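You operate a simulated robot arm through the tools that you are given. There is no shell and no other tool. Be economical: measure what you need, move in short steps, check, and stop when the job is done.

Carry out the task below with a simulated robot arm. There is one attempt and no reset: what you move stays moved.

TASK
Put the mint tea sachet from the dining table top on top of the tin there and the fennel tea sachet on top of the butter pack.
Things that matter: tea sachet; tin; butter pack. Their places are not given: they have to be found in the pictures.

It is judged by the outcome, as a careful person would: the job done as asked, and still so three seconds after it is handed in. It fails if anything else is knocked over, pushed out of place, dropped, spilled or broken.

THE ROBOT
A 7-joint arm with a two-finger parallel gripper, fixed in place. Base frame: the origin is at the foot of the arm, x ahead of it, y to its left, z up; the work surface is at about z = 0. Lengths are in m, angles in rad, forces in N, time in s.
With the tool pointing down near the work surface it reaches from about 0.22 to 0.58 m from the base axis. Its first joint turns from -1.152 to 1.152 rad. Payload 2.5 kg.
Tool frame: the origin (TCP) lies between the finger pads and is the grasp point; the fingertips stand 0.023 m ahead of it; z points along the fingers, y is the line along which they close. The gripper opens to 0.094 m. The fingers are 0.038 m wide and 0.01 m thick; the gripper's body (0.054 by 0.096 m) begins 0.039 m behind the TCP.
Orientation is that of the tool frame in the base frame, as [roll, pitch, yaw] about the fixed x, y, z axes, in that order (R = Rz(yaw) Ry(pitch) Rx(roll)). With the fingers straight down and closing along the base's y, the tool's x points along the base's -x, its y along +y and its z along -z.

THE INTERFACE
- The arm moves only by the tool play_rows. Its argument "deltas" is one flat list of numbers, 7 for each row, row after row: the gripper command, from -1 (shut) to 1 (fully open), values between in proportion, then the shift along the tool's x, y, z in m, then the turn, a rotation vector about the tool's x, y, z in rad. In form: [claw, tx, ty, tz, wx, wy, wz, claw, tx, ty, tz, wx, wy, wz, ...]. A call has 1 to 10 rows; each row is the pose to reach, as a shift and turn from the pose commanded when the call began, along the tool's axes at that moment. A row lasts 0.2 s, in which the tool goes at most 0.05 m and 0.15 rad; a call with a longer step from one row to the next is refused whole, and so is a gripper value outside its range. A pose out of reach is approached as far as the arm can. The call stops where the force on the tool passes 40 N (or 10 N more than at its start, if that is more) or the arm is blocked; 0.2 s more then pass. The fingers move at their own pace (about 0.108 m/s each) and stop on an object; they squeeze with about 27 N. The grip force told is the motor's: it shows also when the fingers shut on nothing. Time passes only in rows, and 0.2 s behind the last, so rows that repeat a pose let the fingers close. It gives the time, the measured TCP pose, the force on the tool (base axes), the opening and the grip force at its end, in the units of the frame above (readings bear some noise).
- Cameras (640 x 400 px; columns grow to the right, rows downward): "scene" is fixed at [0.1261, -0.4047, 0.5565]; the picture's right is [0.85, -0.52, 0.00], its down [-0.29, -0.48, -0.83] and it looks along [0.43, 0.71, -0.56] (base axes); focal length 232 px, centre (320, 200). "wrist" rides on the gripper at [-0.039, 0, -0.044] in the tool frame; the picture's right is [0.00, -1.00, 0.00], its down [0.97, 0.00, -0.24] and it looks along [0.24, 0.00, 0.97] (tool axes); focal length 218 px, centre (320, 200).
- capture(camera): a new picture of that camera. No time passes.
- locate(camera, pixels): for up to 12 pixels [column, row] of the newest picture of that camera ("zoom" is the newest enlarged one), the place [x, y, z] in the base frame of the surface seen there, good to about 0.002 m, but the place of the scene camera against the robot may be out by one fixed shift of up to 0.018 m in any direction. No time passes.
- close_up(camera, box): a new picture of the part [left, top, right, bottom] of that camera's present view, enlarged. No time passes.
- close_job(): hands the job in; it is judged then, once.

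Work in short steps. Measure before you move; look again where a grasp or a placing could have gone wrong, and mend it. You have 60 turns and 22 pictures in all, the two below and enlarged ones among them. Open the gripper and draw the arm clear of the work before you hand the job in, unless the task says otherwise; then end with one line.

The tools are called after "Emit:" as a command line: name --argument value ..., lists and objects as JSON in quotes. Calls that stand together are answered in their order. play_rows: Moves the arm, as the interface text tells. Its arguments: {"type":"object","properties":{"deltas":{"type":"array","items":{"type":"number"}}},"required":["deltas"]} The other tools are called the same way: capture (camera) takes a picture; locate (camera, pixels) gives the place of the surface under pixels of a picture; close_up (camera, box) takes an enlarged picture of a part of a camera's view; close_job () hands the job in.

At the start:

```text
time_s: 0.0
ee_pos: [0.3082, 0.1612, 0.3445]
tcp_rot: [3.14, -0.001, 3.141]
ft_force: [-0.1, -0.5, 0.3]
gripper_width: 0.0941
gripper_force: 0.0
```

scene: 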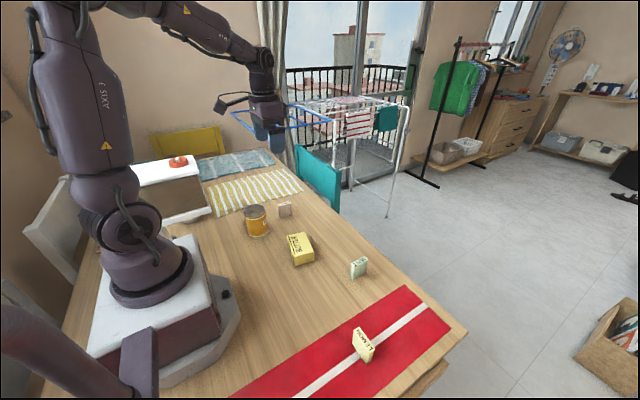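
wrist: 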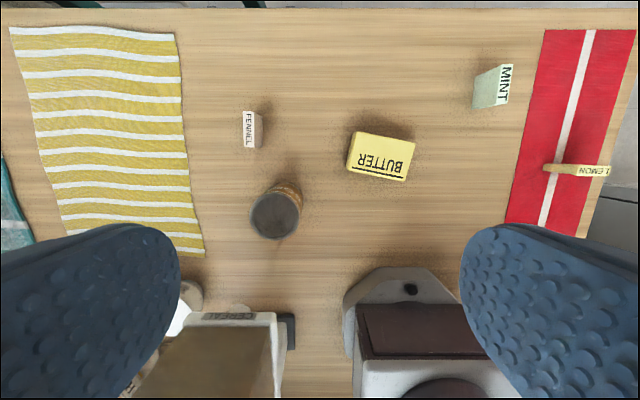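

The wrist picture shows fennel near (250,130), mint (492,87), tin (276,212), butter (381,155). I'll measure them and enlarge.

Emit:
locate --camera "wrist" --pixels '[[250, 115], [250, 130], [259, 130], [505, 85], [490, 90], [478, 90], [276, 215], [298, 195], [381, 155], [350, 135], [412, 150], [405, 180]]'

Emit:
close_up --camera "wrist" --box '[220, 40, 540, 240]'

Emit:
close_up --camera "scene" --box '[230, 180, 390, 290]'

```text
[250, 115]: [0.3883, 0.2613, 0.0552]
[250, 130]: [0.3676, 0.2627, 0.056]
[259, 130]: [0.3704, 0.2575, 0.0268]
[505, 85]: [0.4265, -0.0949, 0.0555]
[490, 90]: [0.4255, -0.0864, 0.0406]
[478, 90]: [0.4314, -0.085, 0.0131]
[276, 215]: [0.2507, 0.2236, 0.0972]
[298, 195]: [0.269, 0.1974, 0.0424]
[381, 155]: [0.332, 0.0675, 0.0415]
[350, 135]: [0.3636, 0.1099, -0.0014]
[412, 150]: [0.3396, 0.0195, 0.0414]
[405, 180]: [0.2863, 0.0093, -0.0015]
```

```text
2.00 times, centred on (380, 140) of wrist
```

zoom: 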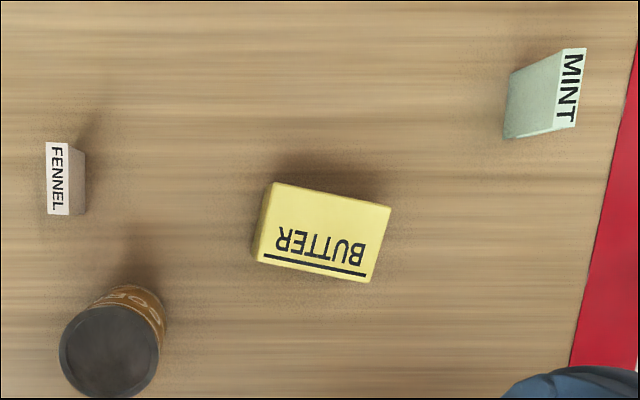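

```text
3.64 times, centred on (310, 235) of scene
```

zoom: 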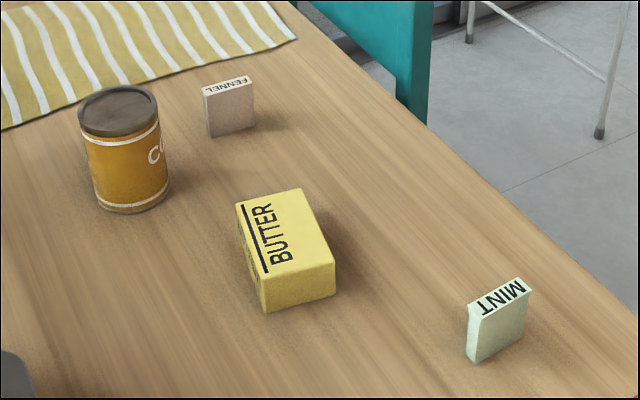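

Sachets stand on edge, long side roughly along x. I'll measure top-face edges more accurately.

Emit:
locate --camera "wrist" --pixels '[[245, 113], [254, 113], [245, 145], [253, 145], [503, 66], [511, 66], [498, 102], [506, 102], [251, 215], [298, 212], [275, 194], [272, 235]]'

Emit:
locate --camera "wrist" --pixels '[[358, 133], [413, 144], [349, 165], [403, 179], [253, 200], [296, 200], [293, 230], [257, 230], [277, 237], [280, 195]]'

```text
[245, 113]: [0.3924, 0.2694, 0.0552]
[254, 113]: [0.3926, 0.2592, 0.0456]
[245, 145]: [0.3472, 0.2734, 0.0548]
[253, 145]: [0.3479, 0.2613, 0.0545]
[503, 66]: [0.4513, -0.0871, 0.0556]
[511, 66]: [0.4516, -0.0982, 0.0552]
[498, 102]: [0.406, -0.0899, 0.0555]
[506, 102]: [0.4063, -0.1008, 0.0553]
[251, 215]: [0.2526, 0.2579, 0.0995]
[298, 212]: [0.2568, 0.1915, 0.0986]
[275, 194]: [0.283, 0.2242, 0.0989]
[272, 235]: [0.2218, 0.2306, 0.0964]
```

```text
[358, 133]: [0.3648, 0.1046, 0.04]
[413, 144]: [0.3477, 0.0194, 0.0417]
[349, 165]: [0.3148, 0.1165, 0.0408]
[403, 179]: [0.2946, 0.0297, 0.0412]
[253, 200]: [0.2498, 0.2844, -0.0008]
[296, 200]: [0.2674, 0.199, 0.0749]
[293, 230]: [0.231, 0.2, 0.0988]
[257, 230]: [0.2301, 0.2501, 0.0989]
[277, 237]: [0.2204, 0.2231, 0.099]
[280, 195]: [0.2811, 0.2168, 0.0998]
```

Estimates: mint (0.429,-0.094), top 0.055; tin centre (0.251,0.225), top 0.099; fennel (0.370,0.266); butter centre (0.3305,0.0675), top 0.041. Moving above the mint sachet.

Emit:
play_rows --deltas '[1, -0.0134, -0.0283, 0.0227, 0, 0, -0.0072, 1, -0.0269, -0.0567, 0.0454, 0, 0, -0.0144, 1, -0.0403, -0.085, 0.0682, 0, 0, -0.0217, 1, -0.0538, -0.1133, 0.0909, 0, 0, -0.0289, 1, -0.0672, -0.1417, 0.1136, 0, 0, -0.0361, 1, -0.0807, -0.17, 0.1363, 0, 0, -0.0433, 1, -0.0941, -0.1983, 0.1591, 0, 0, -0.0506, 1, -0.1076, -0.2267, 0.1818, 0, 0, -0.0578, 1, -0.121, -0.255, 0.2045, 0, 0, -0.065, 1, -0.121, -0.255, 0.2045, 0, 0, -0.065]'

Emit:
capture --camera "wrist"

```text
time_s: 2.2
ee_pos: [0.4278, -0.0934, 0.1401]
tcp_rot: [3.141, 0.001, -3.075]
ft_force: [0.8, -0.1, -0.9]
gripper_width: 0.0937
gripper_force: 0.1
```

```text
17 pictures are left
```

wrist: 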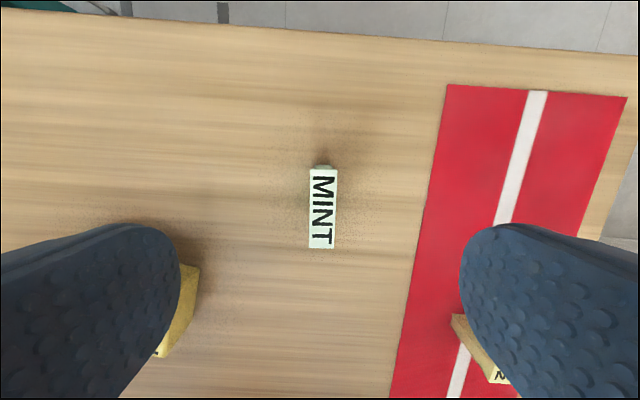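

Mint is aligned at (321,208). Checking its exact x and clearance to lemon and butter.

Emit:
locate --camera "wrist" --pixels '[[323, 172], [320, 245], [312, 210], [333, 210], [465, 325], [190, 275]]'

```text
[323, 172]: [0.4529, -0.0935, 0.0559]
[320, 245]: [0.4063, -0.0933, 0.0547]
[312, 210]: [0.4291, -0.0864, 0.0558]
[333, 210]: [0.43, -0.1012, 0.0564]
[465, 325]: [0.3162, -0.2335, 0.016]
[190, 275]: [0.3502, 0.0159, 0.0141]
```

Centre (0.4296,-0.094); clear. Descend with narrowed fingers, then grip.

Emit:
play_rows --deltas '[0.2, -0.0015, -0.0005, 0, 0, 0, 0, 0.2, -0.0015, -0.0005, 0.03, 0, 0, 0, 0.2, -0.0015, -0.0005, 0.06, 0, 0, 0, 0.2, -0.0015, -0.0005, 0.085, 0, 0, 0, 0.2, -0.0015, -0.0005, 0.1, 0, 0, 0, 0.2, -0.0015, -0.0005, 0.1, 0, 0, 0, -1, -0.0015, -0.0005, 0.1, 0, 0, 0, -1, -0.0015, -0.0005, 0.1, 0, 0, 0, -1, -0.0015, -0.0005, 0.1, 0, 0, 0]'

```text
time_s: 4.2
ee_pos: [0.4294, -0.0947, 0.0402]
tcp_rot: [-3.139, 0.0, -3.077]
ft_force: [0.3, 0.0, -0.1]
gripper_width: 0.015
gripper_force: 27.2
```

Gripped (0.015 wide). Lift straight up and square the yaw.

Emit:
play_rows --deltas '[-1, 0, 0, -0.02, 0, 0, 0, -1, 0, 0, -0.06, 0, 0, 0, -1, 0, 0, -0.1, 0, 0, 0.02, -1, 0, 0, -0.14, 0, 0, 0.04, -1, 0, 0, -0.18, 0, 0, 0.065, -1, 0, 0, -0.18, 0, 0, 0.065]'

Emit:
capture --camera "wrist"

```text
time_s: 5.6
ee_pos: [0.4299, -0.0938, 0.2206]
tcp_rot: [3.141, 0.001, 3.142]
ft_force: [0.0, 0.4, 0.3]
gripper_width: 0.0151
gripper_force: 27.3
```

```text
16 pictures are left
```

wrist: 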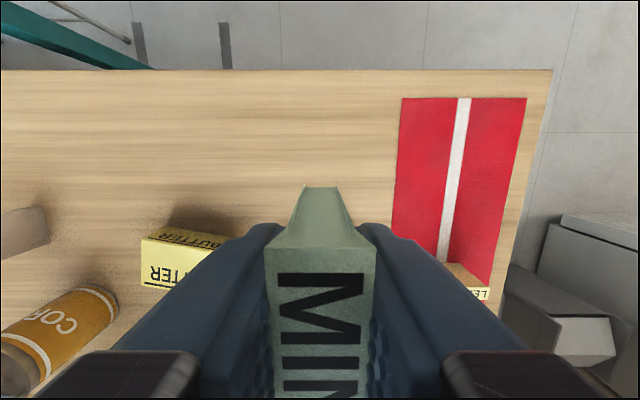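

Held upright. Move over the tin at height 0.22.

Emit:
play_rows --deltas '[-1, 0.0199, 0.0354, 0, 0, 0, 0, -1, 0.0398, 0.0709, 0, 0, 0, 0, -1, 0.0597, 0.1063, 0, 0, 0, 0, -1, 0.0796, 0.1418, 0, 0, 0, 0, -1, 0.0994, 0.1772, 0, 0, 0, 0, -1, 0.1193, 0.2127, 0, 0, 0, 0, -1, 0.1392, 0.2481, 0, 0, 0, 0, -1, 0.1591, 0.2836, 0, 0, 0, 0, -1, 0.179, 0.319, 0, 0, 0, 0, -1, 0.179, 0.319, 0, 0, 0, 0]'

Emit:
capture --camera "wrist"

Emit:
capture --camera "scene"

```text
time_s: 7.8
ee_pos: [0.2515, 0.2259, 0.2205]
tcp_rot: [-3.141, 0.0, 3.14]
ft_force: [-0.1, 0.7, -0.6]
gripper_width: 0.0148
gripper_force: 27.2
```

```text
15 pictures are left
```

wrist: 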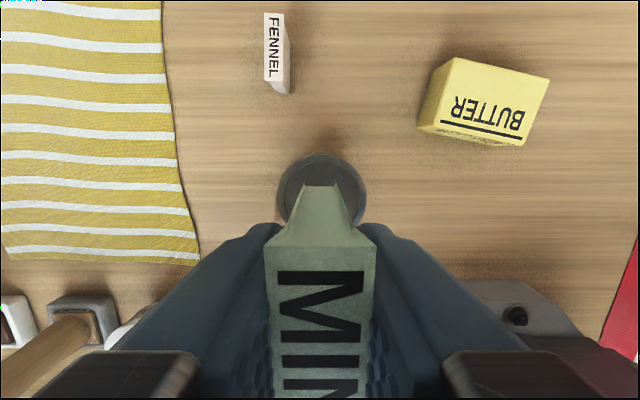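

```text
14 pictures are left
```

scene: 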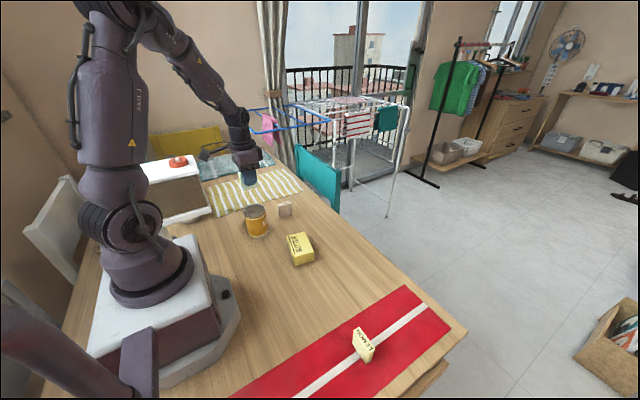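

Tin rim is seen at (280–367,190). Refine its centre.

Emit:
locate --camera "wrist" --pixels '[[281, 190], [365, 190], [323, 157], [290, 168], [355, 168], [323, 172], [281, 200], [365, 200]]'

```text
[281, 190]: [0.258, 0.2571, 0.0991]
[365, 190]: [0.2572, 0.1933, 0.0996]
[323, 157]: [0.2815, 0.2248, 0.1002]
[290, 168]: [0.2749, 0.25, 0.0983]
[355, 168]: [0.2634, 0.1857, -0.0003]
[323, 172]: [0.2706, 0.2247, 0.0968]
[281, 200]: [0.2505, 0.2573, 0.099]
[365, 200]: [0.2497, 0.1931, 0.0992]
```

Tin centre (0.250,0.225), lid z≈0.097–0.099. Descend to just above it.

Emit:
play_rows --deltas '[-1, 0.0015, -0.001, 0.03, 0, 0, 0, -1, 0.0015, -0.001, 0.06, 0, 0, 0, -1, 0.0015, -0.001, 0.074, 0, 0, 0, -1, 0.0015, -0.001, 0.078, 0, 0, 0, -1, 0.0015, -0.001, 0.0795, 0, 0, 0, -1, 0.0015, -0.001, 0.081, 0, 0, 0, -1, 0.0015, -0.001, 0.0825, 0, 0, 0, -1, 0.0015, -0.001, 0.0825, 0, 0, 0]'

```text
time_s: 9.6
ee_pos: [0.2496, 0.2237, 0.1384]
tcp_rot: [3.141, 0.002, -3.141]
ft_force: [-0.7, -3.4, 24.8]
gripper_width: 0.0148
gripper_force: 27.1
```

Contact made (25 N). Ease up a hair, release a little, then look.

Emit:
play_rows --deltas '[-1, 0, 0, -0.0007, 0, 0, 0, -1, 0, 0, -0.0007, 0, 0, 0, -0.55, 0, 0, -0.0007, 0, 0, 0, -0.4, 0, 0, -0.0007, 0, 0, 0, -0.1, 0, 0, -0.0007, 0, 0, 0, 0, 0, 0, -0.0007, 0, 0, 0]'

Emit:
capture --camera "wrist"

```text
time_s: 11.0
ee_pos: [0.2494, 0.224, 0.1397]
tcp_rot: [-3.141, 0.0, 3.141]
ft_force: [0.0, -0.6, 0.3]
gripper_width: 0.0469
gripper_force: 0.0
```

```text
13 pictures are left
```

wrist: 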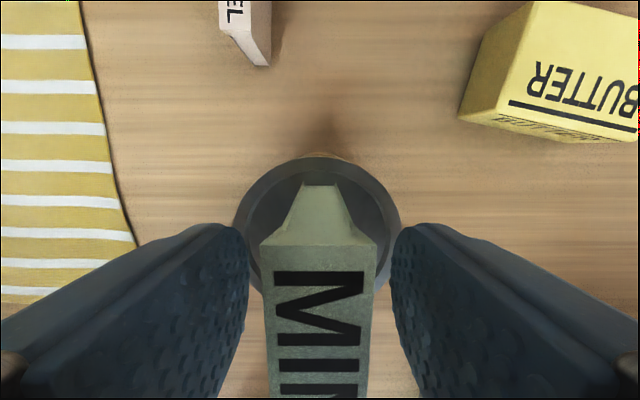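

Mint stands upright in the lid's centre. Rise straight up, then go over the fennel sachet.

Emit:
play_rows --deltas '[0, 0, 0, -0.02, 0, 0, 0, 0, 0, 0, -0.06, 0, 0, 0, 0, 0, 0, -0.1, 0, 0, 0, 0, -0.04, 0.014, -0.1, 0, 0, 0.027, 0.2, -0.08, 0.028, -0.1, 0, 0, 0.054, 0.2, -0.1206, 0.042, -0.1, 0, 0, 0.08, 0.2, -0.1206, 0.042, -0.07, 0, 0, 0.08, 0.2, -0.1206, 0.042, -0.03, 0, 0, 0.08, 0.2, -0.1206, 0.042, 0, 0, 0, 0.08, 0.2, -0.1206, 0.042, 0, 0, 0, 0.08]'

Emit:
capture --camera "wrist"

```text
time_s: 13.2
ee_pos: [0.3714, 0.2659, 0.1385]
tcp_rot: [-3.141, -0.002, 3.061]
ft_force: [-0.4, -0.1, 0.1]
gripper_width: 0.0564
gripper_force: 0.0
```

```text
12 pictures are left
```

wrist: 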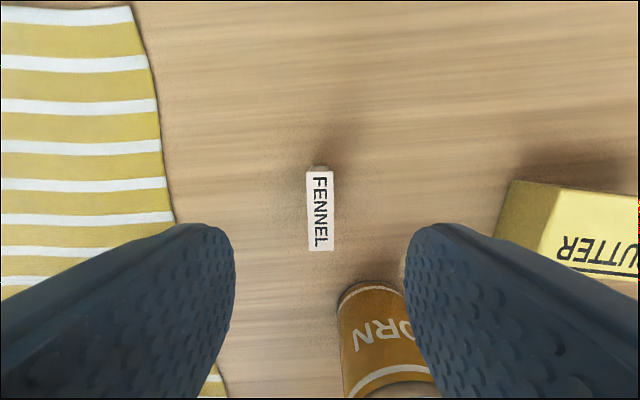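

Fennel at (320,210) between the fingers; refine.

Emit:
locate --camera "wrist" --pixels '[[319, 174], [321, 247], [308, 210], [332, 210], [310, 175], [331, 175], [311, 245], [331, 245]]'

```text
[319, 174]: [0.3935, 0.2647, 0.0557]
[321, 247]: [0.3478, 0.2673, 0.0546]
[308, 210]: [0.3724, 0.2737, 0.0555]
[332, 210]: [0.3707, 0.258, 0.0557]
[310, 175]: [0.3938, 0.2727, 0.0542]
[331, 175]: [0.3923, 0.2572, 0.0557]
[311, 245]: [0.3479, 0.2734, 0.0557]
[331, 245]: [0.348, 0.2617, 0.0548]
```

Centre (0.3710,0.266), aligned. Descend and grip.

Emit:
play_rows --deltas '[0.2, 0, 0, 0.03, 0, 0, 0, 0.2, 0, 0, 0.06, 0, 0, 0, 0.2, 0, 0, 0.085, 0, 0, 0, 0.2, 0, 0, 0.0985, 0, 0, 0, 0.2, 0, 0, 0.0985, 0, 0, 0, -1, 0, 0, 0.0985, 0, 0, 0, -1, 0, 0, 0.0985, 0, 0, 0, -1, 0, 0, 0.0985, 0, 0, 0]'

```text
time_s: 15.0
ee_pos: [0.3699, 0.266, 0.0404]
tcp_rot: [3.141, -0.001, 3.06]
ft_force: [-0.1, 0.4, 0.4]
gripper_width: 0.0149
gripper_force: 25.9
```

Gripped. Lift 0.12 and carry over the butter pack, turning to match its yaw.

Emit:
play_rows --deltas '[-1, 0, 0, -0.03, 0, 0, 0, -1, 0, 0, -0.075, 0, 0, 0, -1, 0, 0, -0.12, 0, 0, 0, -1, 0.0046, -0.0402, -0.12, 0, 0, 0.026, -1, 0.0093, -0.0804, -0.12, 0, 0, 0.052, -1, 0.0139, -0.1206, -0.12, 0, 0, 0.078, -1, 0.0186, -0.1608, -0.12, 0, 0, 0.104, -1, 0.0232, -0.201, -0.12, 0, 0, 0.13, -1, 0.0232, -0.201, -0.12, 0, 0, 0.13]'

Emit:
capture --camera "wrist"

```text
time_s: 17.0
ee_pos: [0.3291, 0.0695, 0.1599]
tcp_rot: [-3.141, 0.001, 2.932]
ft_force: [0.6, 0.0, 0.2]
gripper_width: 0.0149
gripper_force: 27.0
```

```text
11 pictures are left
```

wrist: 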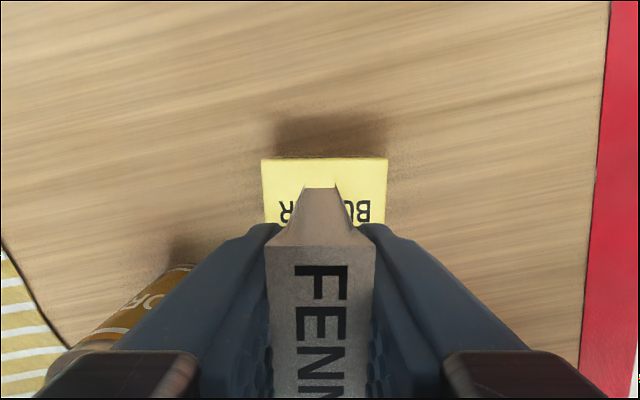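

Aligned with the butter; check its edges.

Emit:
locate --camera "wrist" --pixels '[[266, 163], [385, 163], [324, 162], [268, 215], [383, 215]]'

```text
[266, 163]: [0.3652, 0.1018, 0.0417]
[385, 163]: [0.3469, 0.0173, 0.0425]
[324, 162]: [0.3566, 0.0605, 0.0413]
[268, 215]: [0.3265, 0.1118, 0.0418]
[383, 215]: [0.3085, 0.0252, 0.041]
```

Butter centre (0.331,0.0665), top 0.0415. Lower onto it.

Emit:
play_rows --deltas '[-1, -0.0016, -0.0027, 0.03, 0, 0, 0, -1, -0.0016, -0.0027, 0.06, 0, 0, 0, -1, -0.0016, -0.0027, 0.072, 0, 0, 0, -1, -0.0016, -0.0027, 0.0755, 0, 0, 0, -1, -0.0016, -0.0027, 0.077, 0, 0, 0, -1, -0.0016, -0.0027, 0.0785, 0, 0, 0, -1, -0.0016, -0.0027, 0.0785, 0, 0, 0]'

```text
time_s: 18.6
ee_pos: [0.3328, 0.0647, 0.082]
tcp_rot: [-3.141, 0.001, 2.932]
ft_force: [-1.6, -0.2, 8.1]
gripper_width: 0.0147
gripper_force: 26.6
```

Contact (8 N). Release gently, in place.

Emit:
play_rows --deltas '[-1, 0, 0, 0, 0, 0, 0, -0.55, 0, 0, 0, 0, 0, 0, -0.4, 0, 0, 0, 0, 0, 0, -0.1, 0, 0, 0, 0, 0, 0, 0, 0, 0, 0, 0, 0, 0]'

Emit:
capture --camera "wrist"

```text
time_s: 19.8
ee_pos: [0.3318, 0.065, 0.082]
tcp_rot: [3.141, 0.001, 2.933]
ft_force: [-0.2, 0.0, 0.6]
gripper_width: 0.0471
gripper_force: 0.0
```

```text
10 pictures are left
```

wrist: 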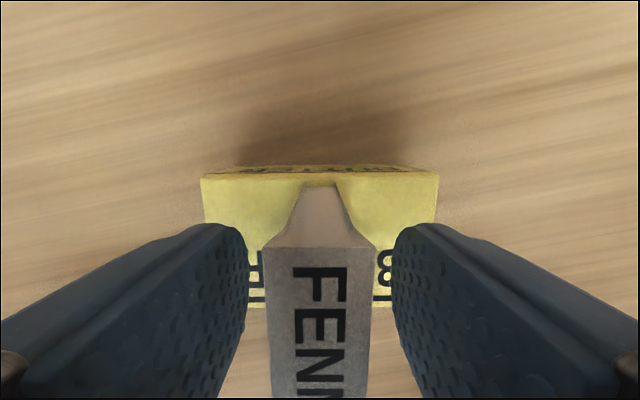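

Fennel stands on the butter. Rise straight up.

Emit:
play_rows --deltas '[0, 0, 0, -0.02, 0, 0, 0, 0, 0, 0, -0.06, 0, 0, 0, 0, 0, 0, -0.1, 0, 0, 0, 1, 0, 0, -0.14, 0, 0, 0, 1, 0, 0, -0.18, 0, 0, 0, 1, 0, 0, -0.22, 0, 0, 0, 1, 0, 0, -0.25, 0, 0, 0, 1, 0, 0, -0.25, 0, 0, 0]'

Emit:
capture --camera "wrist"

Emit:
close_up --camera "scene" --box '[210, 150, 390, 290]'

```text
time_s: 21.6
ee_pos: [0.332, 0.0651, 0.3295]
tcp_rot: [3.141, -0.001, 2.931]
ft_force: [-0.7, 0.3, 0.3]
gripper_width: 0.0937
gripper_force: 0.0
```

```text
9 pictures are left
```

wrist: 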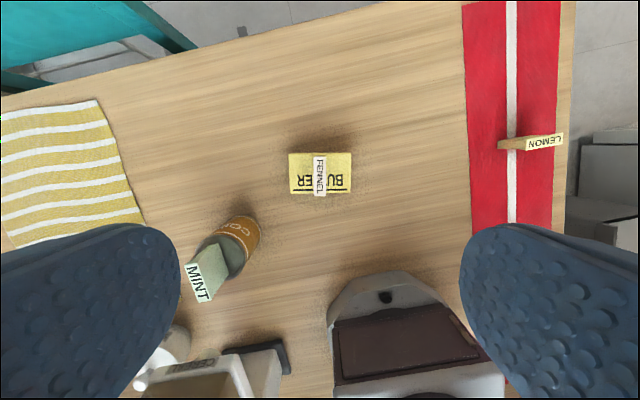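

```text
2.86 times, centred on (300, 220) of scene
```

zoom: 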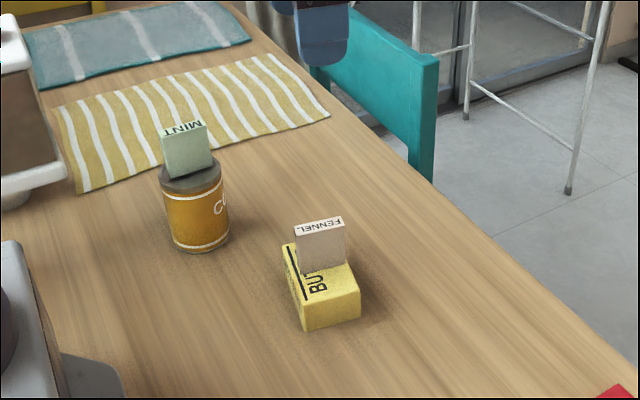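

Both sachets stand stably in place, the gripper is open and clear.

Emit:
close_job

```text
The job is handed in.
```

The mint sachet is standing upright on the tin and the fennel sachet on the butter pack; the final pictures show both steady and nothing else disturbed.
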